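You operate a simulated robot arm through the tools that you are given. There is no shell and no other tool.

You are at the controls of a simulated robot arm. One attempt, no reset.

TASK
Glue the teal sheet on the gluer bed with the film on the case card.
Fine: glue lid on the board rack's top step, film knob set, crank till the roller is wet, bed through once; lid back.

It is judged by the outcome, as a careful person would: the job done as asked, and still so three seconds after it is handed in. It fails if anything else is knocked over, pushed out of place, dropped, spilled or broken. Lids that push on must go on centred and level and be pressed home; caps that screw on are set level and turned clockwise until they are tight. Flat cloth is picked up by pressing the open fingertips on it (5 to 10 N) and closing them slowly along it; thin cloth reads only 2 to 8 mm in the jaws.

THE ROBOT
A 7-joint arm with a three-finger gripper, fixed in place. Base frame: the origin is at the foot of the arm, x ahead of it, y to its left, z up. Lengths are in m, angles in rad, forces in N, time in s.
Its first joint turns from -2.897 to 2.897 rad. Payload 2.69 kg.
The TCP is the grasp point between the finger pads, 0.03 m short of the fingertips. In the tool frame z runs along the fingers and y along their closing line. The gripper opens to 0.128 m. The gripper's body begins 0.117 m behind the TCP.
Orientation is that of the tool frame in the base frame, as a unit quaternion [x, y, z, w]. With the fingers straight down and closing along the base's y, the tool's x points along the base's -x, its y along +y and its z along -z.

THE INTERFACE
- The arm moves only by the tool apply_moves. Its argument "series" is a list of rows, each a list of 3 entries, a list of its own where there are three numbers: the shift along the base's x, y, z in m, then the turn, a rotation vector about the base's x, y, z in rad, then the gripper command, from -1 (fully open) to 1 (shut), values between in proportion. In form: [[[tx, ty, tz], [ax, ay, az], jaw], ...]. A call has 1 to 20 rows; each row is the pose to reach, as a shift and turn from the pose commanded when the call began. Rows are played at 5 a second. More than 0.05 m and 0.15 rad between two rows, or a gripper value outside its range, and nothing of the call is played. A pose out of reach is approached as far as the arm can. The call stops where the force on the tool passes 40 N (or 10 N more than at its start, if that is more) or the arm is blocked; 0.2 s more then pass. Each finger halts on what it meets, pressing with about 42 N; the grip force reading is that of the motor and also rises with nothing between the fingers. The clock runs only during rows and for 0.2 s after the last one: add rows that repeat a pose to give the fingers time. The reply holds the time, the measured pose of the TCP, the force on the tool along the base axes, the opening and the grip force, in the units named above and with some noise, with the torque about the TCP (base axes, N m) and any sound that the robot's microphone picked up.
- Cameras (640 x 400 px; columns grow to the right, rows downward): "scene" is fixed at [0.0542, 0.4998, 1.5238]; the picture's right is [-0.55, -0.84, 0.00], its down [-0.38, 0.25, -0.89] and it looks along [0.75, -0.49, -0.45] (base axes); focal length 365 px, centre (320, 200). "wrist" rides on the gripper at [0.058, 0.054, -0.131] in the tool frame; the picture's right is [-0.68, 0.74, 0.00], its down [-0.62, -0.57, -0.55] and it looks along [-0.40, -0.37, 0.84] (tool axes); focal length 234 px, centre (320, 200).
- capture(camera): a new picture of that camera. It takes no simulated time.
- slide_trunk(by): slides the trunk up (or, below 0, down) by that many m; the arm rides with it, the base frame stays. It gives what a move gives, with no picture.
- locate(camera, pixels): there is no depth. For up to 12 entries [column, row, z] of the newest picture of that camera ("zoom" is the newest enlarged one), the place [x, y] in the base frame at which the ray of that pixel passes the height z, good to about 0.002 m. It takes no simulated time.
- zoom(camera, box): a new picture of the part [left, top, right, bottom] of that camera's present view, enlarged. It takes no simulated time.
- close_job(): hands the job in; it is judged then, once.

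Unless the task says otherwise, let go and move clear before handing in.

The tools are called after "Call:" by a JSON object that holds its "api" and its "payload". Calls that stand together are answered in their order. apply_moves: Moves the arm, as the interface text tells. Its arguments: {"type":"object","properties":{"series":{"type":"array","items":{"type":"array"}}},"required":["series"]} The other tools are called the same way: slide_trunk (by) slides the trunk up or down; capture (camera) takes a picture; locate (camera, pixels) gives the place at which the rays of pixels pass given heights; zoom (camera, box) takes an enlarged picture of a part of a camera's view; close_job () hands the job in.

At the start:

```text
time: 0.0
ee_pos: [0.5447, -0.4367, 1.2335]
orientation: [-0.001, 1.0, 0.001, 0.0]
contact_force: [0.1, 0.3, 0.7]
wrist_torque: [0.05, -0.01, 0.03]
opening: 0.128
finger_force: 0.1
trunk travel left (down, up): [-0.2, 0.15]
```

scene: 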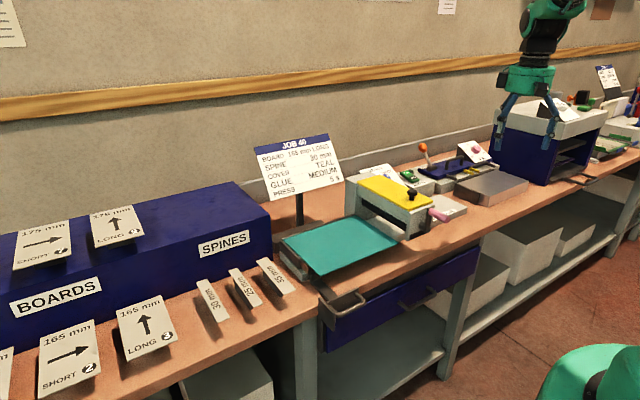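
wrist: 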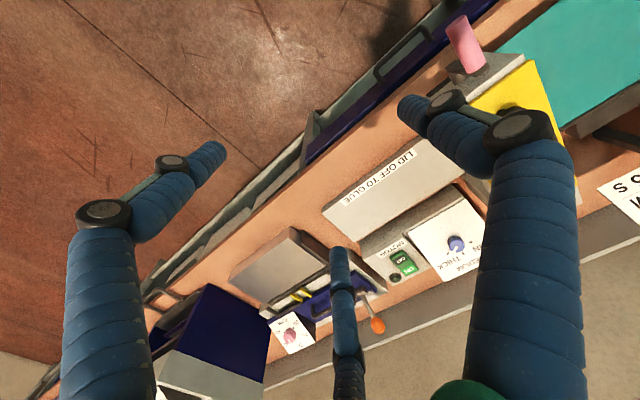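

The scene picture shows the case card (JOB 40, around 298,165) asking for glue MEDIUM, the teal sheet on the bed (340,245), and the gluer with the yellow lid (395,190). I'll zoom in on the details before moving.

Call:
{"api": "zoom", "payload": {"camera": "scene", "box": [240, 120, 360, 220]}}

Call:
{"api": "zoom", "payload": {"camera": "scene", "box": [270, 150, 510, 300]}}

Call:
{"api": "zoom", "payload": {"camera": "scene", "box": [340, 130, 500, 230]}}

Call:
{"api": "zoom", "payload": {"camera": "wrist", "box": [300, 100, 640, 320]}}

Call:
{"api": "zoom", "payload": {"camera": "scene", "box": [0, 170, 320, 370]}}

```text
4.00 times, centred on (300, 170) of scene
```

zoom: 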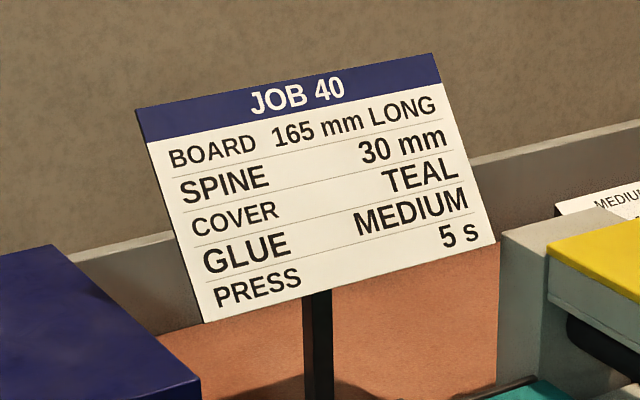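

```text
2.67 times, centred on (390, 225) of scene
```

zoom: 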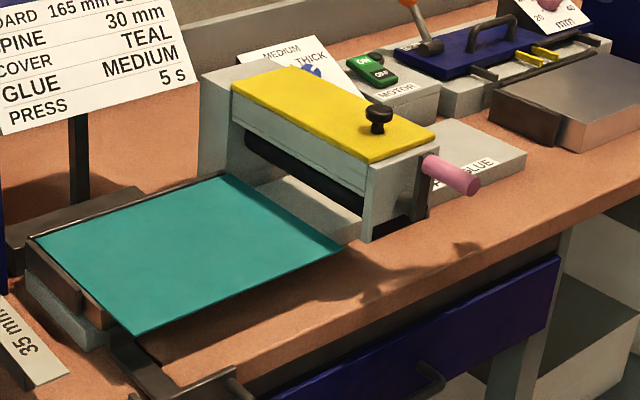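

```text
4.00 times, centred on (420, 180) of scene
```

zoom: 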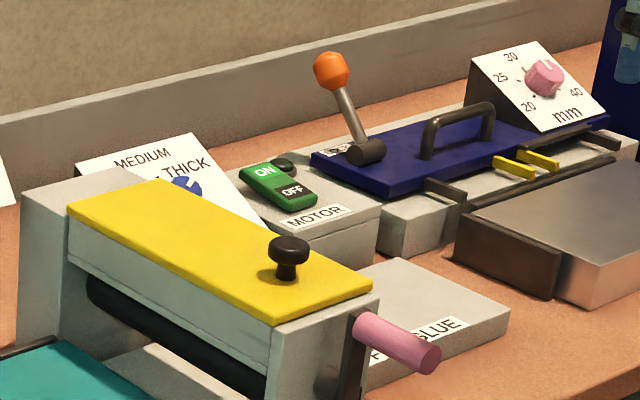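

```text
1.82 times, centred on (470, 210) of wrist
```

zoom: 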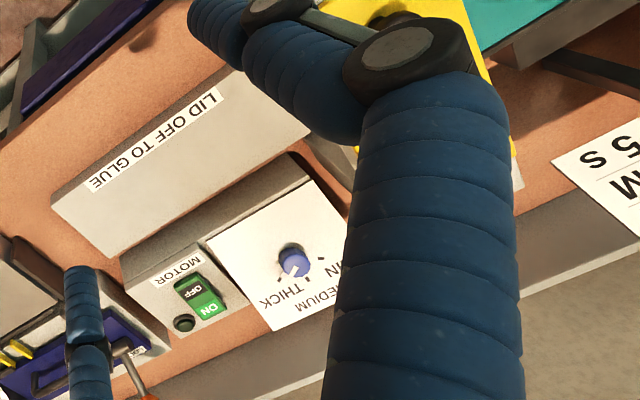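

```text
2.00 times, centred on (160, 270) of scene
```

zoom: 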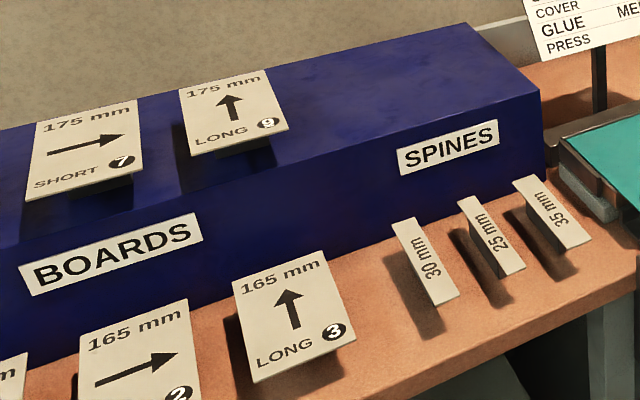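

The card reads GLUE: MEDIUM; the film dial (scene ~386,177) has THIN/MEDIUM/THICK marks and the blue knob seems to point towards THICK. I'll triangulate heights of shared features in both cameras.

Call:
{"api": "locate", "payload": {"camera": "scene", "pixels": [[386, 177, 0.8], [386, 177, 0.9], [386, 177, 1.0], [412, 192, 0.8], [412, 192, 0.9], [412, 192, 1.0], [449, 215, 0.8], [449, 215, 0.9], [449, 215, 1.0]]}}

Call:
{"api": "locate", "payload": {"camera": "wrist", "pixels": [[455, 243, 0.8], [455, 243, 0.9], [455, 243, 1.0], [459, 20, 0.8], [459, 20, 0.9], [459, 20, 1.0], [510, 112, 0.8], [510, 112, 0.9], [510, 112, 1.0]]}}

```text
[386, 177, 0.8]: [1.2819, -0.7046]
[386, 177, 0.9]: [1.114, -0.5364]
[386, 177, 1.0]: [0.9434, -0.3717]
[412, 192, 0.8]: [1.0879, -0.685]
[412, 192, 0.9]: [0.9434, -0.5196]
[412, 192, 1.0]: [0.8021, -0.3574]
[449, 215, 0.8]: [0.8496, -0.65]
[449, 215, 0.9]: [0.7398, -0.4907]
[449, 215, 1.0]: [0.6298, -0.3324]
```

```text
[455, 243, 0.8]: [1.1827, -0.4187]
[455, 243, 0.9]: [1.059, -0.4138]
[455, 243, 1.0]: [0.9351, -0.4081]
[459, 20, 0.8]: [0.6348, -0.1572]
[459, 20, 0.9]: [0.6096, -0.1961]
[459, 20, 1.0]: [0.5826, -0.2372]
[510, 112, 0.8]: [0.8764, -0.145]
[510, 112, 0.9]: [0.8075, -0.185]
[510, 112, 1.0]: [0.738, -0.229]
```

Triangulation puts the lid knob near (0.70,-0.26,1.06), the film knob near (0.96,-0.41,0.98) and the crank tip near (0.57,-0.26,1.05). I'll raise the arm and move it left along +y to look straight down at the gluer with the wrist camera.

Call:
{"api": "apply_moves", "payload": {"series": [[[-0.01, 0.03, 0.03], [0, 0, 0], -1], [[-0.02, 0.07, 0.05], [0, 0, 0], -1], [[-0.03, 0.11, 0.07], [0, 0, 0], -1], [[-0.04, 0.155, 0.085], [0, 0, 0], -1], [[-0.05, 0.2, 0.1], [0, 0, 0], -1], [[-0.06, 0.245, 0.11], [0, 0, 0], -1], [[-0.07, 0.29, 0.117], [0, 0, 0], -1], [[-0.08, 0.335, 0.117], [0, 0, 0], -1], [[-0.085, 0.38, 0.117], [0, 0, 0], -1], [[-0.09, 0.42, 0.117], [0, 0, 0], -1], [[-0.095, 0.46, 0.117], [0, 0, 0], -1], [[-0.095, 0.487, 0.117], [0, 0, 0], -1]]}}

Call:
{"api": "capture", "payload": {"camera": "wrist"}}

Call:
{"api": "capture", "payload": {"camera": "scene"}}

```text
time: 2.6
ee_pos: [0.4488, 0.0508, 1.3515]
orientation: [0.0, 1.0, 0.0, 0.0]
contact_force: [-0.1, -0.4, -0.5]
wrist_torque: [0.02, -0.05, -0.01]
opening: 0.1281
finger_force: 0.0
trunk travel left (down, up): [-0.2, 0.15]
```

```text
taken
```

wrist: 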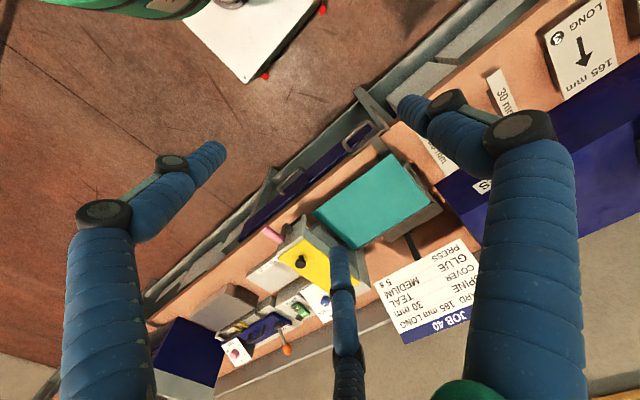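

```text
taken
```

scene: 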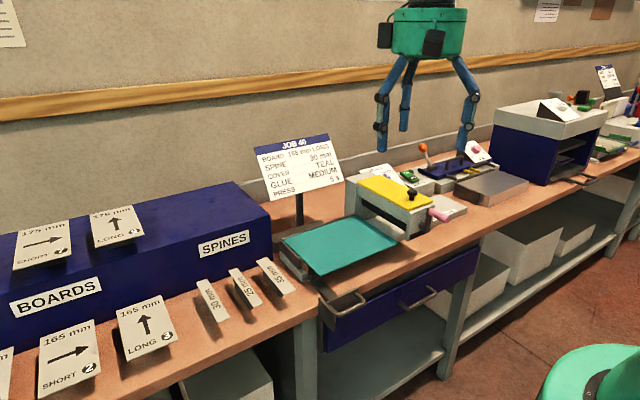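

The gripper shows three finger-like limbs in the scene view (tips near 382,150; 404,131; 467,150), so I'll check where those tips lie and zoom in on the workpieces.

Call:
{"api": "locate", "payload": {"camera": "scene", "pixels": [[382, 150, 1.32], [404, 131, 1.32], [467, 150, 1.32], [382, 150, 1.35], [404, 131, 1.35], [467, 150, 1.35]]}}

Call:
{"api": "zoom", "payload": {"camera": "scene", "box": [360, 0, 500, 160]}}

Call:
{"api": "zoom", "payload": {"camera": "wrist", "box": [200, 130, 480, 370]}}

```text
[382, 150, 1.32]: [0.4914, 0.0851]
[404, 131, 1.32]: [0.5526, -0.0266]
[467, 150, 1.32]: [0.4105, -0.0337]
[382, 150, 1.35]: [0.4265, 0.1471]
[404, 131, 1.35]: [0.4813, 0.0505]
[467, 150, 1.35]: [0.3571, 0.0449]
```

```text
2.50 times, centred on (430, 80) of scene
```

zoom: 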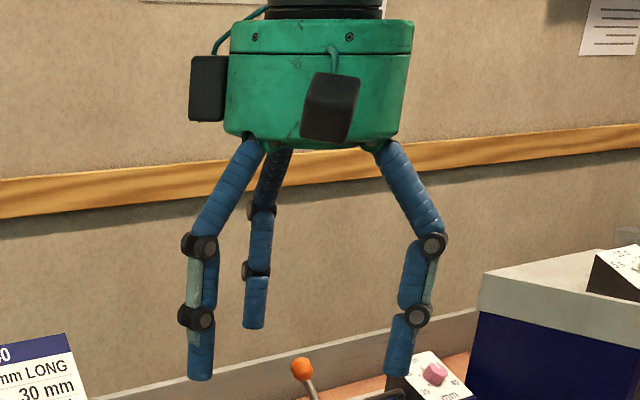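

```text
1.67 times, centred on (340, 250) of wrist
```

zoom: 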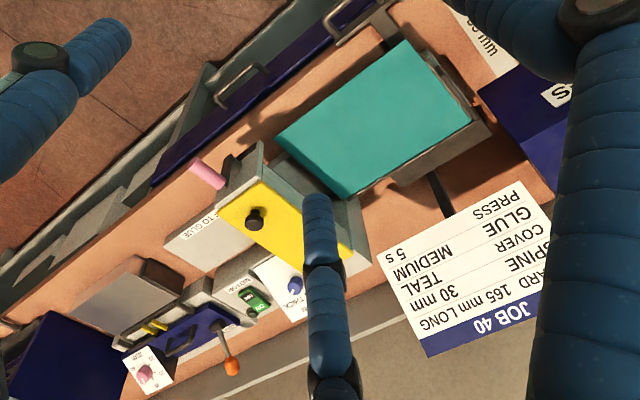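

The gluer is now visible in the wrist view (bed corners ~391,154 / 431,202 / 356,248 / 314,214; lid knob ~300,261; crank ~272,235). I'll triangulate the important corners in both pictures.

Call:
{"api": "locate", "payload": {"camera": "scene", "pixels": [[282, 239, 0.95], [282, 239, 1.0], [321, 276, 0.95], [321, 276, 1.0], [399, 243, 0.95], [399, 243, 1.0], [354, 216, 0.95], [354, 216, 1.0], [412, 192, 1.0], [412, 192, 1.08], [445, 218, 1.0], [445, 218, 1.08]]}}

Call:
{"api": "locate", "payload": {"camera": "wrist", "pixels": [[431, 202, 0.95], [431, 202, 1.0], [391, 154, 0.95], [391, 154, 1.0], [314, 214, 0.95], [314, 214, 1.0], [356, 248, 0.95], [356, 248, 1.0], [301, 261, 1.0], [301, 261, 1.08], [265, 228, 1.0], [265, 228, 1.08]]}}

```text
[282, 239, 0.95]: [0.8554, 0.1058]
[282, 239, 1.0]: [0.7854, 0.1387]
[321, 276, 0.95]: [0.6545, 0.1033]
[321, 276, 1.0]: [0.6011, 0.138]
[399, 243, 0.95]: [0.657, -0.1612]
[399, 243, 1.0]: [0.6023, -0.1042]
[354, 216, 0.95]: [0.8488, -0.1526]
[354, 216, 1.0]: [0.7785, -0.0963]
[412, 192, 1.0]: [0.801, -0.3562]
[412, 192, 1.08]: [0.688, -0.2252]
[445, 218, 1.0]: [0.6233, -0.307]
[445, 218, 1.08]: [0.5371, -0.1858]
```

```text
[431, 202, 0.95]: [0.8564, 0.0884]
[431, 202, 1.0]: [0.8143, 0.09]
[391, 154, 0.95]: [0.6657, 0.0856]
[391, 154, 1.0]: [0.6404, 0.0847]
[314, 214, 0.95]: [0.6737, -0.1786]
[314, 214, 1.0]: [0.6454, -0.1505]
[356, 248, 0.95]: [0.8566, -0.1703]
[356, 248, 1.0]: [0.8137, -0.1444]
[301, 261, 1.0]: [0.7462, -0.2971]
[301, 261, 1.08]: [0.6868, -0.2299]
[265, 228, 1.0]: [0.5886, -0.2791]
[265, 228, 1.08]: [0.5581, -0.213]
```

The sheet lies at about z=0.925, x 0.68–0.885, y −0.19–0.087, and the lid knob top is near (0.687,−0.228,1.08). Next I'll zoom closely on the dial, lid, crank, bed and rack top.

Call:
{"api": "zoom", "payload": {"camera": "scene", "box": [356, 155, 420, 195]}}

Call:
{"api": "zoom", "payload": {"camera": "scene", "box": [384, 175, 464, 245]}}

Call:
{"api": "zoom", "payload": {"camera": "scene", "box": [268, 220, 408, 320]}}

Call:
{"api": "zoom", "payload": {"camera": "scene", "box": [60, 160, 300, 310]}}

Call:
{"api": "zoom", "payload": {"camera": "wrist", "box": [250, 210, 370, 330]}}

Call:
{"api": "zoom", "payload": {"camera": "wrist", "box": [300, 140, 460, 260]}}

```text
10.00 times, centred on (388, 175) of scene
```

zoom: 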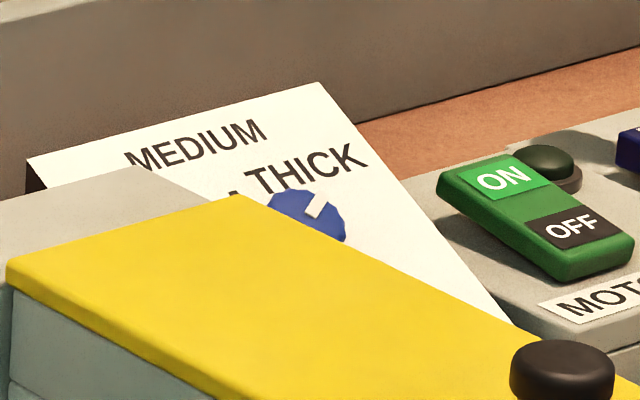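

```text
5.71 times, centred on (424, 210) of scene
```

zoom: 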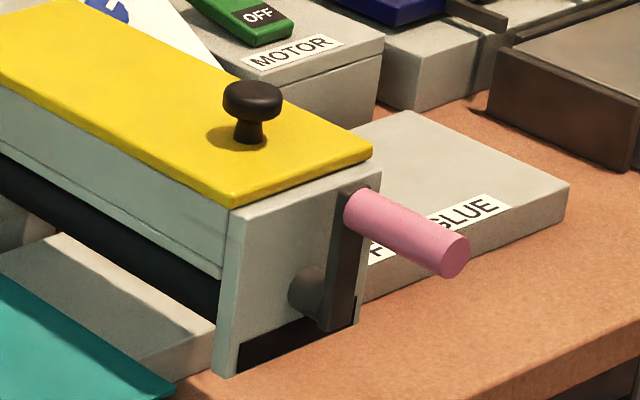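

```text
4.00 times, centred on (338, 270) of scene
```

zoom: 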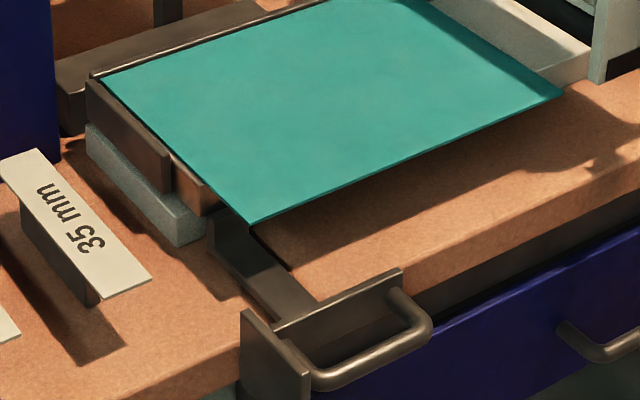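

```text
2.67 times, centred on (180, 235) of scene
```

zoom: 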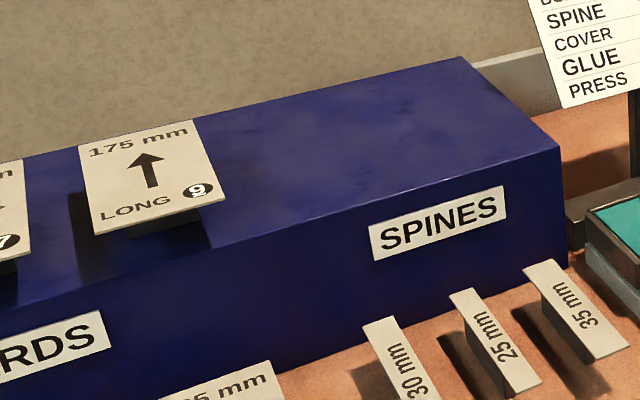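

```text
3.33 times, centred on (310, 270) of wrist
```

zoom: 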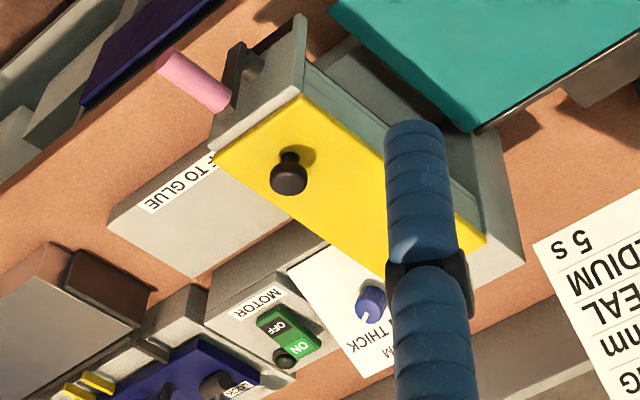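

```text
3.33 times, centred on (380, 200) of wrist
```

zoom: 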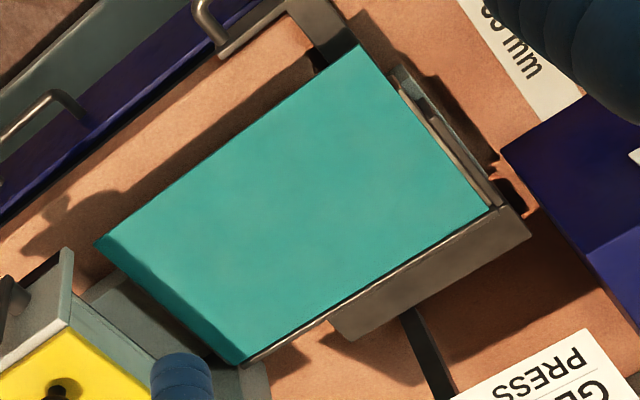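

The dial's white tick points toward THICK rather than MEDIUM, and the motor lamp beside the ON/OFF rocker looks dark. I'll move in for a closer wrist view of the lid, crank and roller.

Call:
{"api": "apply_moves", "payload": {"series": [[[0.03, -0.03, -0.02], [0, 0, 0], -1], [[0.06, -0.06, -0.04], [0, 0, 0], -1], [[0.09, -0.09, -0.06], [0, 0, 0], -1], [[0.12, -0.12, -0.08], [0, 0, 0], -1], [[0.151, -0.151, -0.1], [0, 0, 0], -1]]}}

Call:
{"api": "capture", "payload": {"camera": "wrist"}}

```text
time: 3.8
ee_pos: [0.5999, -0.1005, 1.2506]
orientation: [-0.001, 1.0, 0.0, 0.0]
contact_force: [0.7, 0.7, 0.7]
wrist_torque: [-0.02, 0.01, -0.02]
opening: 0.1279
finger_force: 0.1
trunk travel left (down, up): [-0.2, 0.15]
```

```text
taken
```

wrist: 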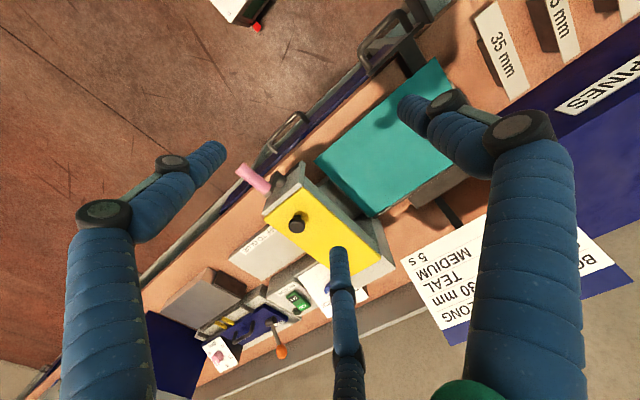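

The lid knob shows at (296,224) with the crank at (252,180) and the handle bracket at (395,45). I'll zoom in on each.

Call:
{"api": "zoom", "payload": {"camera": "wrist", "box": [220, 140, 380, 260]}}

Call:
{"api": "zoom", "payload": {"camera": "wrist", "box": [250, 230, 390, 330]}}

Call:
{"api": "zoom", "payload": {"camera": "wrist", "box": [310, 0, 470, 120]}}

Call:
{"api": "locate", "payload": {"camera": "wrist", "pixels": [[296, 224, 1.05], [296, 224, 1.08], [238, 170, 1.03], [238, 170, 1.05], [267, 188, 1.03], [267, 188, 1.05]]}}

```text
3.33 times, centred on (300, 200) of wrist
```

zoom: 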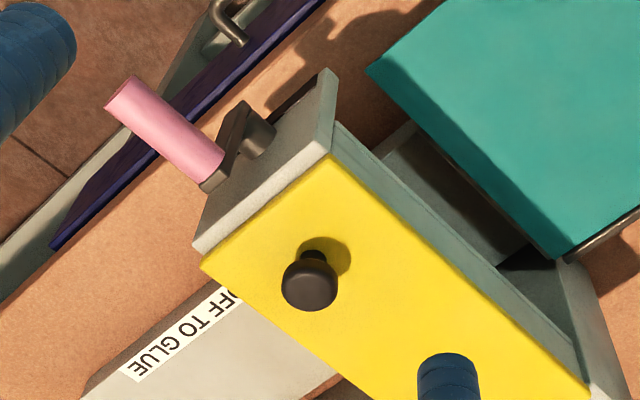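

```text
4.00 times, centred on (320, 280) of wrist
```

zoom: 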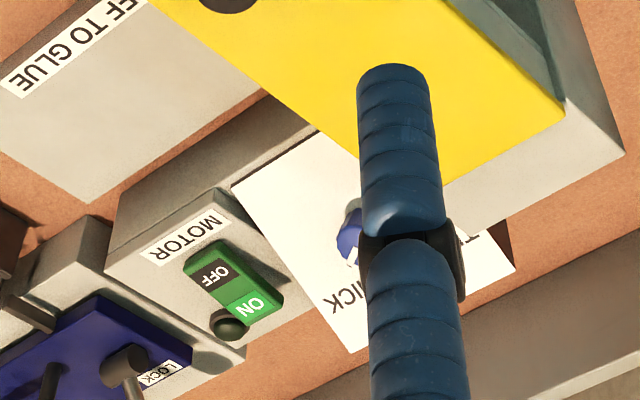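

```text
3.33 times, centred on (390, 60) of wrist
```

zoom: 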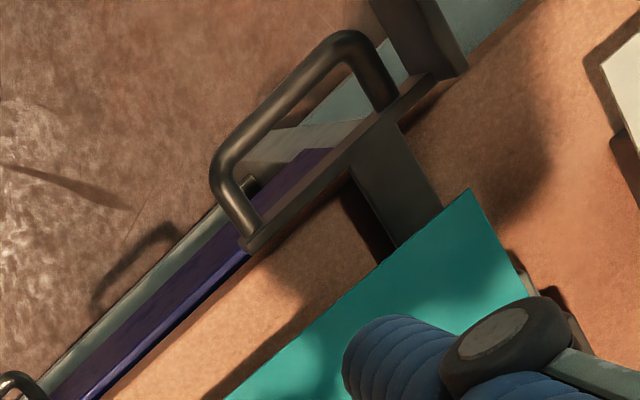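

```text
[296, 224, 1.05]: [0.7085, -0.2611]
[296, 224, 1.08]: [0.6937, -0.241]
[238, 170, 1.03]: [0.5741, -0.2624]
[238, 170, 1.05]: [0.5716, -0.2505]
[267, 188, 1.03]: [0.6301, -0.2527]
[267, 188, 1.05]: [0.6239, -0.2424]
```

The bed has a U-handle on an arm at the front (wrist ~380,30; scene ~350,305), and the crank is a pink cylinder pointing to −x. I'll triangulate handle and crank points.

Call:
{"api": "locate", "payload": {"camera": "wrist", "pixels": [[400.6, 12, 0.85], [400.6, 12, 0.95], [360, 51, 0.85], [360, 51, 0.95], [409.6, 33, 0.85], [409.6, 33, 0.95], [370.6, 73.5, 0.85], [370.6, 73.5, 0.95]]}}

Call:
{"api": "locate", "payload": {"camera": "scene", "pixels": [[338, 316, 0.85], [338, 316, 0.95], [364.3, 301.3, 0.85], [364.3, 301.3, 0.95], [326.8, 302.5, 0.85], [326.8, 302.5, 0.95], [358, 287.5, 0.85], [358, 287.5, 0.95]]}}

Call:
{"api": "zoom", "payload": {"camera": "scene", "box": [310, 260, 390, 330]}}

Call:
{"api": "zoom", "payload": {"camera": "scene", "box": [416, 192, 456, 232]}}

```text
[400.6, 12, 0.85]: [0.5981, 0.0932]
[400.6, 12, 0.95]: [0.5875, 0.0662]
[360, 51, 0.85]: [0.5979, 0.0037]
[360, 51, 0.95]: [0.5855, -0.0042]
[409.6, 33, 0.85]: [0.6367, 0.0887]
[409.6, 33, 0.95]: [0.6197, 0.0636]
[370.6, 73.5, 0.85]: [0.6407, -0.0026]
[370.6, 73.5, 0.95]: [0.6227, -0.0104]
```

```text
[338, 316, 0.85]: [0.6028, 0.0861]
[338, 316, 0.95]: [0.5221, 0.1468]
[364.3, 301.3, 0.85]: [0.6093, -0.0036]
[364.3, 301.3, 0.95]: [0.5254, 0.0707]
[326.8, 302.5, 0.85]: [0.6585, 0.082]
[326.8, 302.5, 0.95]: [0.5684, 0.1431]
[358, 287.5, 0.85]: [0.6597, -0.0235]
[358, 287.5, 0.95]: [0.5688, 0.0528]
```

```text
5.71 times, centred on (350, 295) of scene
```

zoom: 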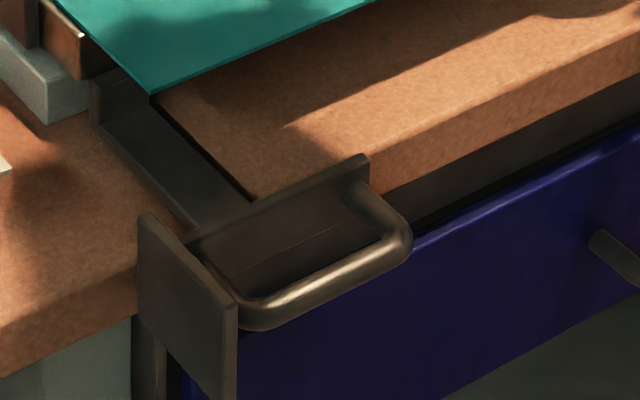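

```text
10.00 times, centred on (436, 212) of scene
```

zoom: 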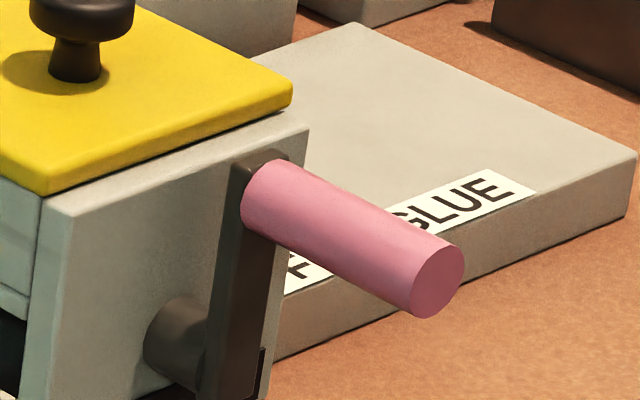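

The handle bar is at about x=0.60, y 0.0–0.09, z≈0.855, below the bench edge. Now I'll triangulate the crank tip, base and axle and the lid outline.

Call:
{"api": "locate", "payload": {"camera": "scene", "pixels": [[447.7, 219.7, 1.0], [447.7, 219.7, 1.05], [430.2, 211.8, 1.0], [430.2, 211.8, 1.05], [423.2, 226.7, 0.95], [423.2, 226.7, 1.0], [408.6, 211, 1.05], [433, 202, 1.05], [408.6, 211, 1.0], [433, 202, 1.0]]}}

Call:
{"api": "locate", "payload": {"camera": "wrist", "pixels": [[239, 169, 1.0], [239, 169, 1.05], [268, 189.5, 1.0], [268, 189.5, 1.05], [281, 181, 0.95], [281, 181, 1.0], [303, 187, 1.05], [265, 219, 1.05], [303, 187, 1.0], [265, 219, 1.0]]}}

```text
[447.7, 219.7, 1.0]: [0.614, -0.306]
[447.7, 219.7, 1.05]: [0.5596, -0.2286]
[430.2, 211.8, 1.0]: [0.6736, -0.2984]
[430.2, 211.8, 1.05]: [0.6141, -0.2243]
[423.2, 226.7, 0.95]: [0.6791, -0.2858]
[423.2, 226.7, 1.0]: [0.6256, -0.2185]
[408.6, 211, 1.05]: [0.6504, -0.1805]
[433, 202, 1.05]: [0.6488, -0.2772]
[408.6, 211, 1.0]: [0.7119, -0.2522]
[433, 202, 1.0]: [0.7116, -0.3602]
```

```text
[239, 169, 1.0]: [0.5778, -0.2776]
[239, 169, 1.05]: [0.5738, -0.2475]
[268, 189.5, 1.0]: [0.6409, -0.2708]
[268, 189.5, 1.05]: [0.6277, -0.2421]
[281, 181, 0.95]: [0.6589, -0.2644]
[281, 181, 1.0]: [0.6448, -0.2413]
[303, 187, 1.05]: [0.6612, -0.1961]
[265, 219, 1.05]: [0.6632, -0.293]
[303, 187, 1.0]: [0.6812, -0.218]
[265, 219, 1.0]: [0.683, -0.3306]
```

The crank axis is at about y=−0.254, z=0.974 with a 0.056 m radius and the handle now at the top; the lid's front edge is at x≈0.669, y −0.306…−0.203, z≈1.034, with its knob near (0.705,−0.252,1.064). I'll yaw the tool 90° and look at the rack top to choose the lid's place.

Call:
{"api": "apply_moves", "payload": {"series": [[[0.005, 0.02, 0.012], [0, 0, 0.14], -1], [[0.01, 0.04, 0.024], [0, 0, 0.28], -1], [[0.015, 0.06, 0.036], [0, 0, 0.42], -1], [[0.02, 0.08, 0.048], [0, 0, 0.56], -1], [[0.025, 0.1, 0.06], [0, 0, 0.7], -1], [[0.03, 0.12, 0.072], [0, 0, 0.84], -1], [[0.035, 0.14, 0.084], [0, 0, 0.98], -1], [[0.04, 0.16, 0.096], [0, 0, 1.12], -1], [[0.045, 0.18, 0.108], [0, 0, 1.26], -1], [[0.05, 0.2, 0.12], [0, 0, 1.4], -1], [[0.054, 0.208, 0.12], [0, 0, 1.5], -1], [[0.054, 0.208, 0.12], [0, 0, 1.5708], -1]]}}

Call:
{"api": "capture", "payload": {"camera": "wrist"}}

Call:
{"api": "capture", "payload": {"camera": "scene"}}

```text
time: 6.4
ee_pos: [0.6526, 0.1089, 1.3714]
orientation: [0.708, -0.707, 0.0, 0.0]
contact_force: [0.3, 0.8, 0.3]
wrist_torque: [0.04, 0.0, -0.03]
opening: 0.1281
finger_force: 0.1
trunk travel left (down, up): [-0.2, 0.15]
```

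```text
taken
```

wrist: 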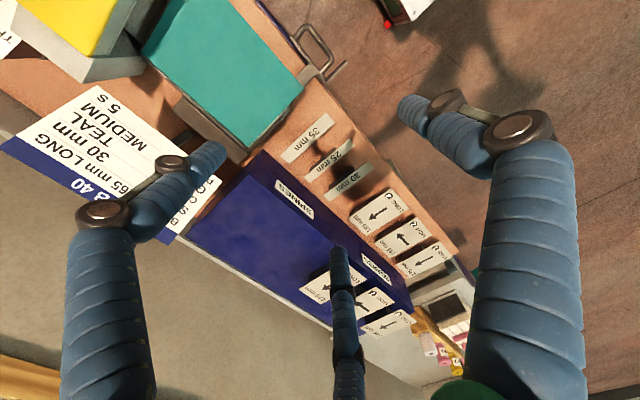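

```text
taken
```

scene: 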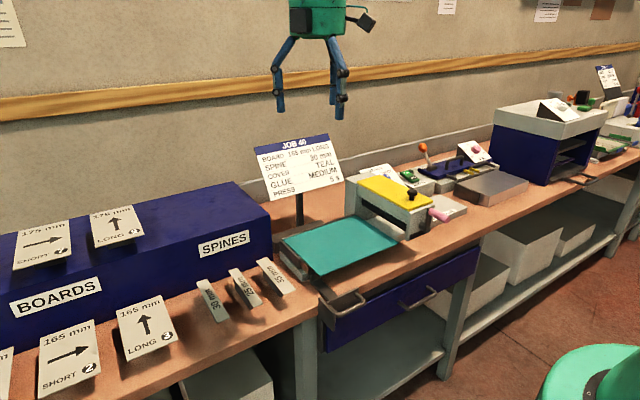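

The rack's top right end is clear (wrist ~240,220), with corners at wrist (265,152)/(187,235) and scene (270,215)/(232,181). I'll triangulate these and the case card.

Call:
{"api": "zoom", "payload": {"camera": "wrist", "box": [160, 130, 420, 330]}}

Call:
{"api": "locate", "payload": {"camera": "wrist", "pixels": [[265, 152, 1.0], [265, 152, 1.1], [187, 235, 1.0], [187, 235, 1.1], [120, 88, 1.15], [120, 88, 1.25], [0, 145, 1.15], [0, 145, 1.25]]}}

Call:
{"api": "locate", "payload": {"camera": "scene", "pixels": [[270, 215.5, 1.0], [270, 215.5, 1.1], [232.5, 181.4, 1.0], [232.5, 181.4, 1.1], [254, 147, 1.15], [254, 147, 1.25], [344, 181, 1.1], [344, 181, 1.2], [269, 200, 1.1], [327, 134, 1.2], [298, 225, 0.9]]}}

```text
2.00 times, centred on (290, 230) of wrist
```

zoom: 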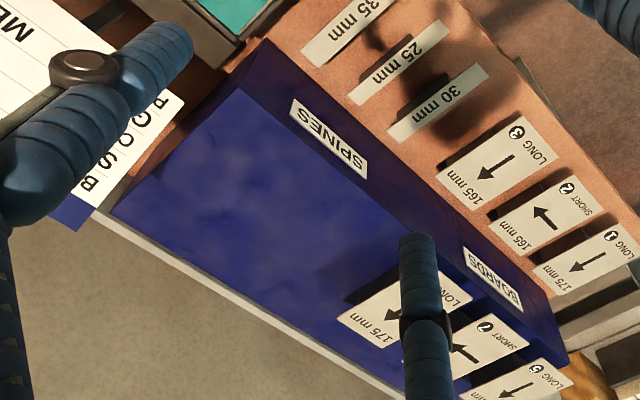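

```text
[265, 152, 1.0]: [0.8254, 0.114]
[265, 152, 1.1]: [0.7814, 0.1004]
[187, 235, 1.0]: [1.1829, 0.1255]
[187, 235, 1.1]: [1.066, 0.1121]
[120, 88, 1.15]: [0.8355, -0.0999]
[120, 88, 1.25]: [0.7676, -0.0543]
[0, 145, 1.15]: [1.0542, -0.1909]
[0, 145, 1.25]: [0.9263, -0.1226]
```

```text
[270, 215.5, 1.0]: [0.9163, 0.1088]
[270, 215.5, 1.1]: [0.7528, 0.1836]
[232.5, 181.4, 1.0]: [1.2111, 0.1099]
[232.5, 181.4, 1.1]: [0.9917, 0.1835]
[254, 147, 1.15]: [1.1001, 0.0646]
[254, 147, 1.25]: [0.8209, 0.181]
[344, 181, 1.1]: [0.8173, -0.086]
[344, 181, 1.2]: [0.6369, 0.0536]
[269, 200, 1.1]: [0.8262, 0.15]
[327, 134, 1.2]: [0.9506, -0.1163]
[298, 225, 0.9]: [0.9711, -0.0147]
```

The rack top is at z≈1.018, x 0.887–1.165, with its right end at y≈0.122; the card spans x 0.89–1.03, z 1.06–1.165, so the lid must be carried clear of it. I'll check where board 9 starts and the lid's back edge.

Call:
{"api": "locate", "payload": {"camera": "wrist", "pixels": [[249, 174, 1.018], [299, 289, 1.06], [339, 262, 1.06], [309, 271, 1.018], [222, 178, 1.06], [50, 54, 1.03], [105, 55, 1.03]]}}

Call:
{"api": "locate", "payload": {"camera": "scene", "pixels": [[270, 215.5, 1.018], [133, 206, 1.06], [144, 236, 1.06], [138, 250, 1.018], [269, 200, 1.06], [380, 174.7, 1.034], [356.8, 181.2, 1.034]]}}

Call:
{"api": "zoom", "payload": {"camera": "wrist", "box": [0, 0, 200, 125]}}

```text
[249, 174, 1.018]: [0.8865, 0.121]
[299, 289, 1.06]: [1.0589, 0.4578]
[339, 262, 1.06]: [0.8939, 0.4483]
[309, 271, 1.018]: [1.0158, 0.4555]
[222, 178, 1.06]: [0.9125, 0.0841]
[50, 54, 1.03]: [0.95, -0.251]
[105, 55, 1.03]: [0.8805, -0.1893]
```

```text
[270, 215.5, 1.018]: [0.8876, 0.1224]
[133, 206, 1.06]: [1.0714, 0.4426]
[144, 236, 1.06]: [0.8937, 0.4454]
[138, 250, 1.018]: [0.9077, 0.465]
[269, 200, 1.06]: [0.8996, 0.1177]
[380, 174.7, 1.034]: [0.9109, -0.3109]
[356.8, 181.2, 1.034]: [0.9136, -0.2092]
```

```text
3.20 times, centred on (100, 62) of wrist
```

zoom: 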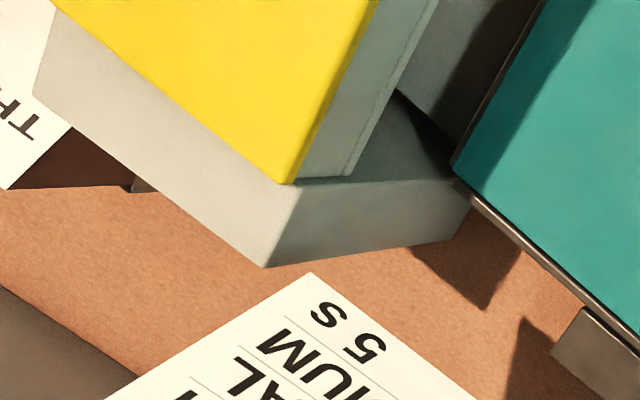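

The lid spans x 0.669–0.912, y −0.31…−0.206 and the rack top is free for y 0.13–0.44. I'll go above the lid knob with the jaws closing along x (so the off-centre lid doesn't tip) and check alignment.

Call:
{"api": "apply_moves", "payload": {"series": [[[0.01, -0.045, 0.0], [0, 0, 0], -1], [[0.02, -0.09, 0.0], [0, 0, 0], -1], [[0.03, -0.135, 0.0], [0, 0, 0], -1], [[0.04, -0.18, 0.0], [0, 0, 0], -0.6], [[0.05, -0.225, -0.01], [0, 0, 0], -0.3], [[0.052, -0.27, -0.02], [0, 0, 0], 0.0], [[0.052, -0.315, -0.03], [0, 0, 0], 0.06], [[0.052, -0.361, -0.05], [0, 0, 0], 0.06], [[0.052, -0.361, -0.09], [0, 0, 0], 0.06], [[0.052, -0.361, -0.13], [0, 0, 0], 0.06], [[0.052, -0.361, -0.17], [0, 0, 0], 0.06]]}}

Call:
{"api": "capture", "payload": {"camera": "wrist"}}

Call:
{"api": "zoom", "payload": {"camera": "scene", "box": [340, 90, 480, 230]}}

```text
refused: row 8 steps farther than a row can; nothing moved
```

```text
taken
```

wrist: 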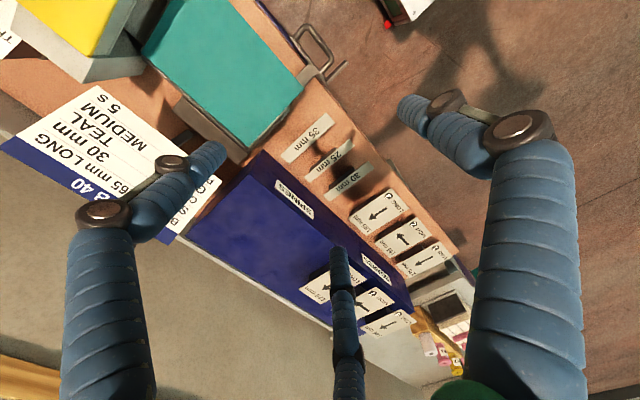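

```text
2.86 times, centred on (410, 160) of scene
```

zoom: 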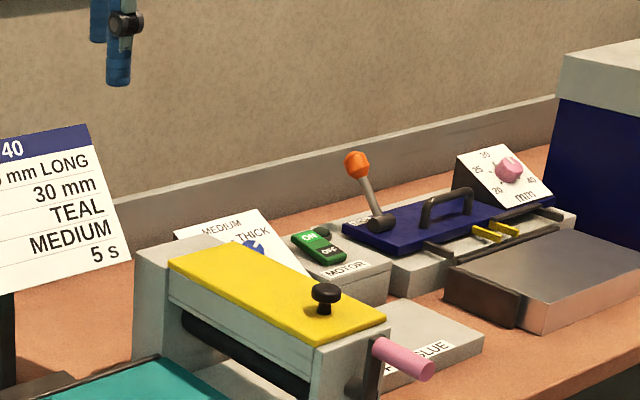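

The move was refused because row 8 stepped just over 0.05 m; nothing moved. I'll resend with smaller steps.

Call:
{"api": "apply_moves", "payload": {"series": [[[0.01, -0.045, 0.0], [0, 0, 0], -1], [[0.02, -0.09, 0.0], [0, 0, 0], -1], [[0.03, -0.135, 0.0], [0, 0, 0], -1], [[0.04, -0.18, 0.0], [0, 0, 0], -0.6], [[0.05, -0.225, 0.0], [0, 0, 0], -0.3], [[0.052, -0.27, 0.0], [0, 0, 0], 0.0], [[0.052, -0.315, -0.01], [0, 0, 0], 0.06], [[0.052, -0.35, -0.03], [0, 0, 0], 0.06], [[0.052, -0.361, -0.06], [0, 0, 0], 0.06], [[0.052, -0.361, -0.1], [0, 0, 0], 0.06], [[0.052, -0.361, -0.14], [0, 0, 0], 0.06], [[0.052, -0.361, -0.17], [0, 0, 0], 0.06]]}}

Call:
{"api": "capture", "payload": {"camera": "wrist"}}

Call:
{"api": "zoom", "payload": {"camera": "scene", "box": [340, 90, 480, 230]}}

```text
time: 9.0
ee_pos: [0.7048, -0.2523, 1.1993]
orientation: [0.708, -0.706, 0.0, -0.001]
contact_force: [-0.2, 0.0, 0.2]
wrist_torque: [0.01, 0.02, -0.03]
opening: 0.06
finger_force: 0.1
trunk travel left (down, up): [-0.2, 0.15]
```

```text
taken
```

wrist: 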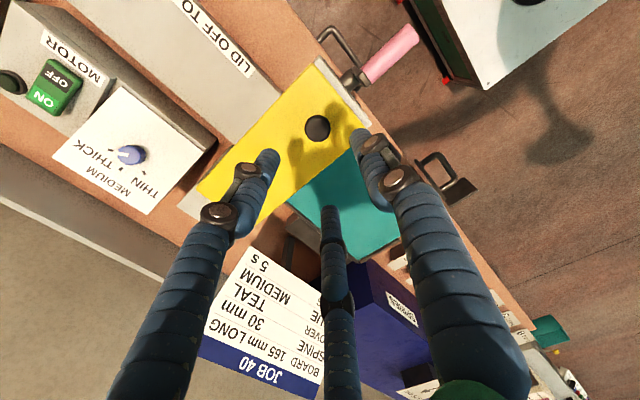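

```text
2.86 times, centred on (410, 160) of scene
```

zoom: 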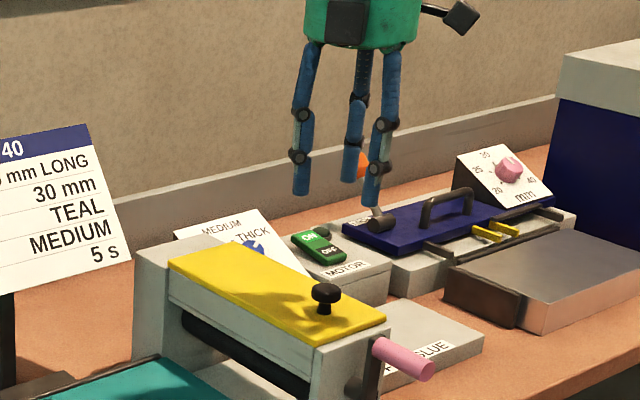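

The knob sits at wrist (317,128), right where the tool axis projects, and the dial is now in clear view near (130,155). I'll zoom in on both.

Call:
{"api": "zoom", "payload": {"camera": "wrist", "box": [60, 80, 220, 220]}}

Call:
{"api": "zoom", "payload": {"camera": "wrist", "box": [250, 60, 390, 200]}}

Call:
{"api": "locate", "payload": {"camera": "wrist", "pixels": [[317, 125, 1.06], [317, 128, 1.064], [130, 154, 0.98], [130, 154, 1.0], [382, 60, 1.03]]}}

```text
2.86 times, centred on (140, 150) of wrist
```

zoom: 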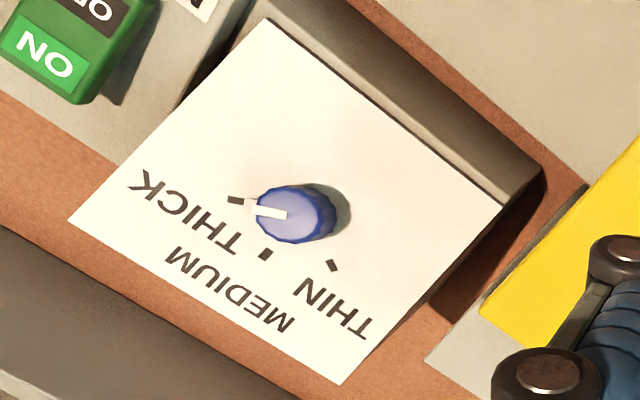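

```text
2.86 times, centred on (320, 130) of wrist
```

zoom: 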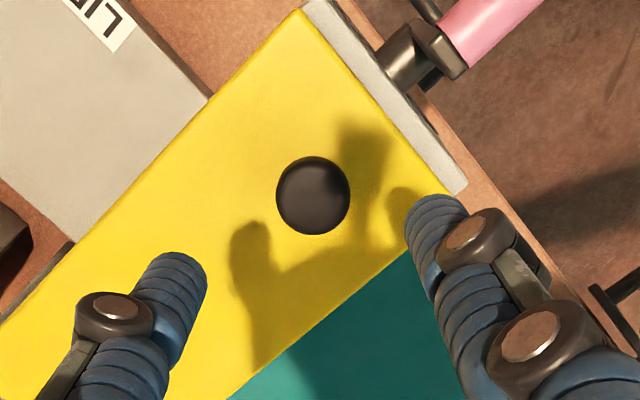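

```text
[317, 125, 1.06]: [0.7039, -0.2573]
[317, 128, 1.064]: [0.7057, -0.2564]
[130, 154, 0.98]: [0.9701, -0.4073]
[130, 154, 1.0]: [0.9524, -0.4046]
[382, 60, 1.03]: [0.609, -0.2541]
```

The tick clearly points at THICK and must go to MEDIUM later. The lid knob is at (0.705,−0.256); I'll descend so the fingertips sit just above the lid top and then close on the knob.

Call:
{"api": "apply_moves", "payload": {"series": [[[0.0, -0.004, -0.04], [0, 0, 0], 0.06], [[0.0, -0.004, -0.08], [0, 0, 0], 0.06], [[0.0, -0.004, -0.11], [0, 0, 0], 0.06], [[0.0, -0.004, -0.12], [0, 0, 0], 0.06], [[0.0, -0.004, -0.127], [0, 0, 0], 0.06], [[0.0, -0.004, -0.127], [0, 0, 0], 0.06]]}}

Call:
{"api": "capture", "payload": {"camera": "wrist"}}

Call:
{"api": "zoom", "payload": {"camera": "scene", "box": [380, 150, 460, 220]}}

```text
time: 10.4
ee_pos: [0.7055, -0.2548, 1.0729]
orientation: [0.707, -0.707, 0.0, 0.0]
contact_force: [0.6, 0.9, 0.2]
wrist_torque: [-0.02, 0.0, -0.02]
opening: 0.0601
finger_force: 0.1
trunk travel left (down, up): [-0.2, 0.15]
```

```text
taken
```

wrist: 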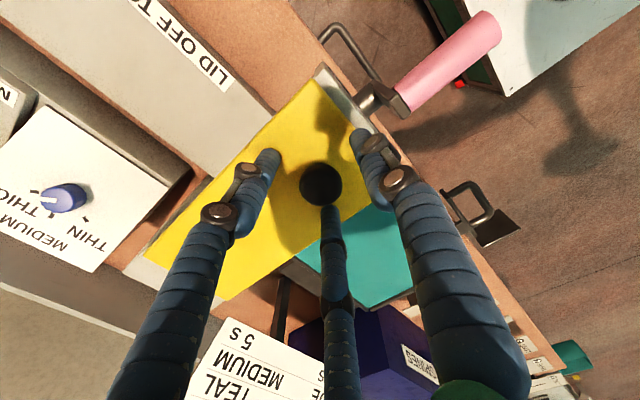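

```text
5.71 times, centred on (420, 185) of scene
```

zoom: 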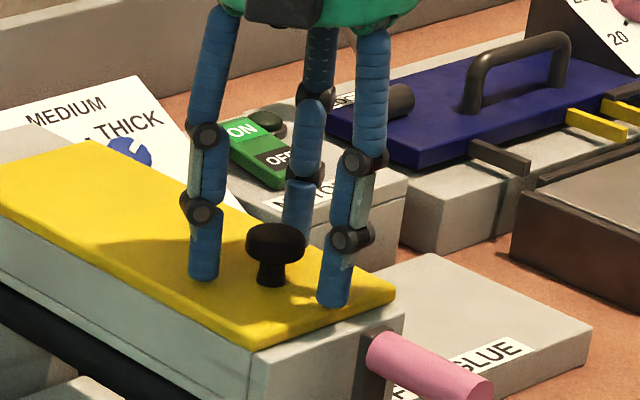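

The fingertips straddle the knob just above the lid with no contact force. I'll close the jaws and wait for the grip.

Call:
{"api": "apply_moves", "payload": {"series": [[[0, 0, 0], [0, 0, 0], 0.3], [[0, 0, 0], [0, 0, 0], 0.5], [[0, 0, 0], [0, 0, 0], 0.7], [[0, 0, 0], [0, 0, 0], 1.0], [[0, 0, 0], [0, 0, 0], 1.0], [[0, 0, 0], [0, 0, 0], 1.0]]}}

Call:
{"api": "capture", "payload": {"camera": "wrist"}}

Call:
{"api": "zoom", "payload": {"camera": "scene", "box": [380, 150, 460, 220]}}

```text
time: 11.8
ee_pos: [0.7076, -0.2562, 1.0728]
orientation: [0.708, -0.706, 0.0, 0.0]
contact_force: [0.0, -0.8, 1.0]
wrist_torque: [0.0, -0.04, 0.01]
opening: 0.0277
finger_force: 42.4
trunk travel left (down, up): [-0.2, 0.15]
```

```text
taken
```

wrist: 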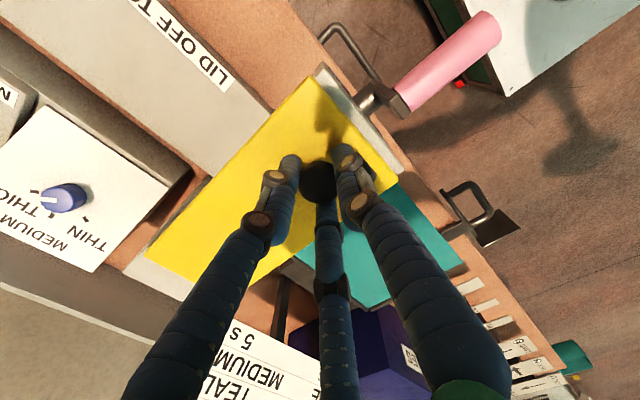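

```text
5.71 times, centred on (420, 185) of scene
```

zoom: 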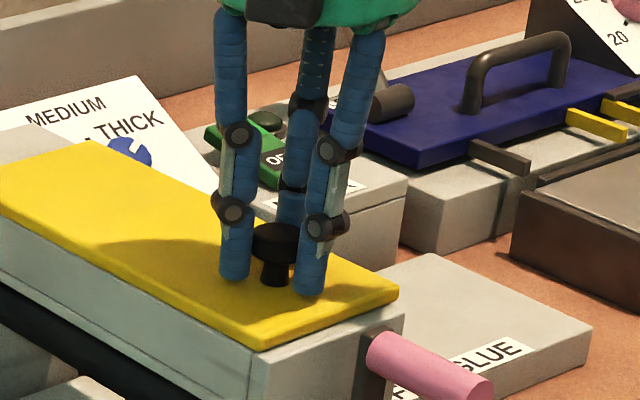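

The grip is firm (opening 0.0277, 42 N). I'll lift the lid straight up a little and check that it comes away level.

Call:
{"api": "apply_moves", "payload": {"series": [[[0, 0, 0.005], [0, 0, 0], 1], [[0, 0, 0.01], [0, 0, 0], 1], [[0, 0, 0.02], [0, 0, 0], 1], [[0, 0, 0.03], [0, 0, 0], 1], [[0, 0, 0.04], [0, 0, 0], 1], [[0, 0, 0.05], [0, 0, 0], 1]]}}

Call:
{"api": "zoom", "payload": {"camera": "scene", "box": [330, 130, 470, 250]}}

Call:
{"api": "capture", "payload": {"camera": "wrist"}}

```text
time: 13.2
ee_pos: [0.7072, -0.256, 1.1235]
orientation: [0.707, -0.707, 0.0, 0.0]
contact_force: [0.3, -0.2, -0.9]
wrist_torque: [0.03, 0.09, 0.0]
opening: 0.0281
finger_force: 42.1
trunk travel left (down, up): [-0.2, 0.15]
```

```text
3.33 times, centred on (400, 190) of scene
```

zoom: 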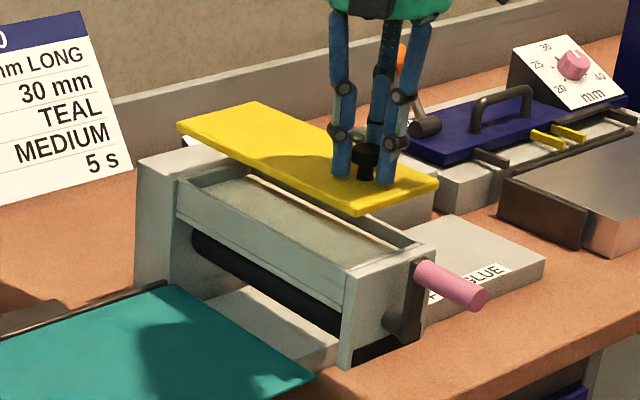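

```text
taken
```

wrist: 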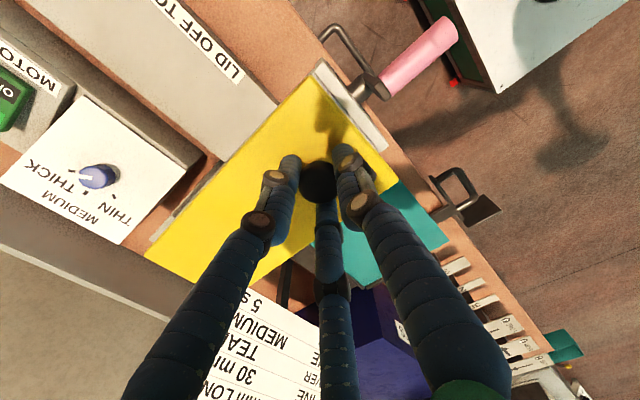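

The lid came away level and light (about 1 N), exposing the glue trough. I'll lift it well above the card, draw it back toward the arm, and carry it along +y.

Call:
{"api": "apply_moves", "payload": {"series": [[[0, 0, 0.04], [0, 0, 0], 1], [[0, 0, 0.08], [0, 0, 0], 1], [[0, 0, 0.12], [0, 0, 0], 1], [[-0.01, 0, 0.16], [0, 0, 0], 1], [[-0.03, 0.01, 0.19], [0, 0, 0], 1], [[-0.05, 0.04, 0.2], [0, 0, 0], 1], [[-0.07, 0.08, 0.2], [0, 0, 0], 1], [[-0.09, 0.12, 0.2], [0, 0, 0], 1], [[-0.1, 0.16, 0.2], [0, 0, 0], 1], [[-0.1, 0.2, 0.2], [0, 0, 0], 1], [[-0.1, 0.24, 0.2], [0, 0, 0], 1], [[-0.1, 0.28, 0.2], [0, 0, 0], 1], [[-0.1, 0.32, 0.2], [0, 0, 0], 1], [[-0.1, 0.36, 0.2], [0, 0, 0], 1], [[-0.1, 0.4, 0.2], [0, 0, 0], 1], [[-0.1, 0.44, 0.2], [0, 0, 0], 1], [[-0.1, 0.475, 0.2], [0, 0, 0], 1], [[-0.1, 0.49, 0.2], [0, 0, 0], 1]]}}

Call:
{"api": "capture", "payload": {"camera": "scene"}}

Call:
{"api": "capture", "payload": {"camera": "wrist"}}

```text
time: 17.0
ee_pos: [0.6046, 0.2345, 1.3248]
orientation: [0.707, -0.707, 0.0, 0.0]
contact_force: [-1.1, -0.4, -1.6]
wrist_torque: [-0.01, 0.12, -0.03]
opening: 0.028
finger_force: 42.9
trunk travel left (down, up): [-0.2, 0.15]
```

```text
taken
```

scene: 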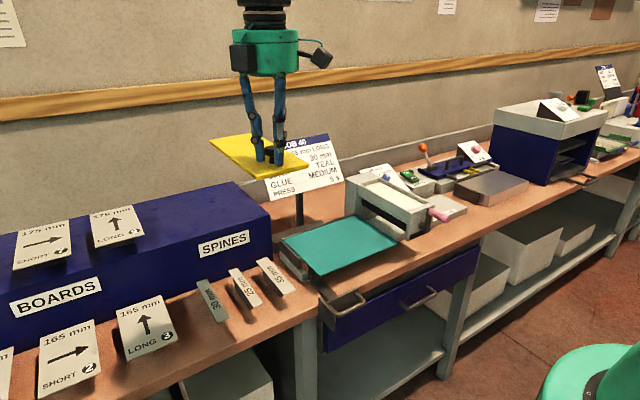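

```text
taken
```

wrist: 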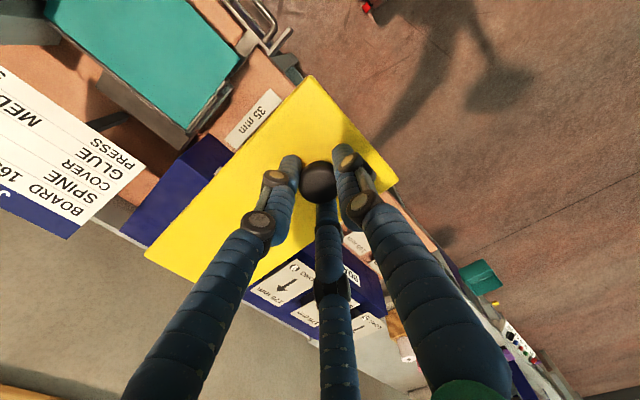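

The lid hangs level in the grip. I'll lower to z≈1.2, then extend forward over the free right part of the rack's top.

Call:
{"api": "apply_moves", "payload": {"series": [[[0.02, 0, -0.04], [0, 0, 0], 1], [[0.04, 0, -0.08], [0, 0, 0], 1], [[0.07, 0, -0.12], [0, 0, 0], 1], [[0.11, 0, -0.125], [0, 0, 0], 1], [[0.15, 0, -0.125], [0, 0, 0], 1], [[0.19, 0, -0.125], [0, 0, 0], 1], [[0.23, 0, -0.125], [0, 0, 0], 1], [[0.27, 0, -0.125], [0, 0, 0], 1], [[0.3, 0, -0.125], [0, 0, 0], 1], [[0.328, 0, -0.125], [0, 0, 0], 1], [[0.328, 0, -0.125], [0, 0, 0], 1]]}}

Call:
{"api": "capture", "payload": {"camera": "scene"}}

Call:
{"api": "capture", "payload": {"camera": "wrist"}}

```text
time: 19.4
ee_pos: [0.9336, 0.233, 1.1983]
orientation: [0.708, -0.706, 0.0, 0.001]
contact_force: [-0.1, -0.7, -2.3]
wrist_torque: [0.03, 0.17, 0.02]
opening: 0.0279
finger_force: 42.0
trunk travel left (down, up): [-0.2, 0.15]
```

```text
taken
```

scene: 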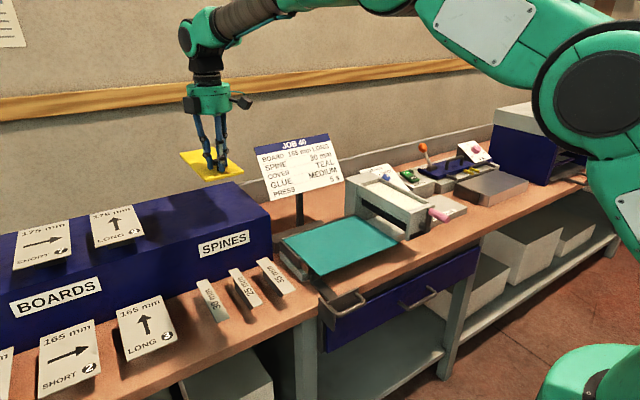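

```text
taken
```

wrist: 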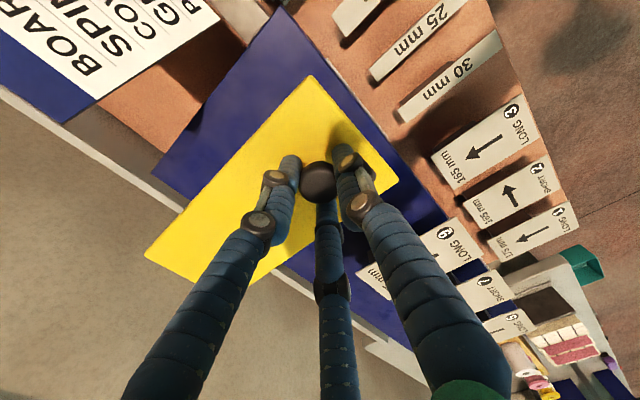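

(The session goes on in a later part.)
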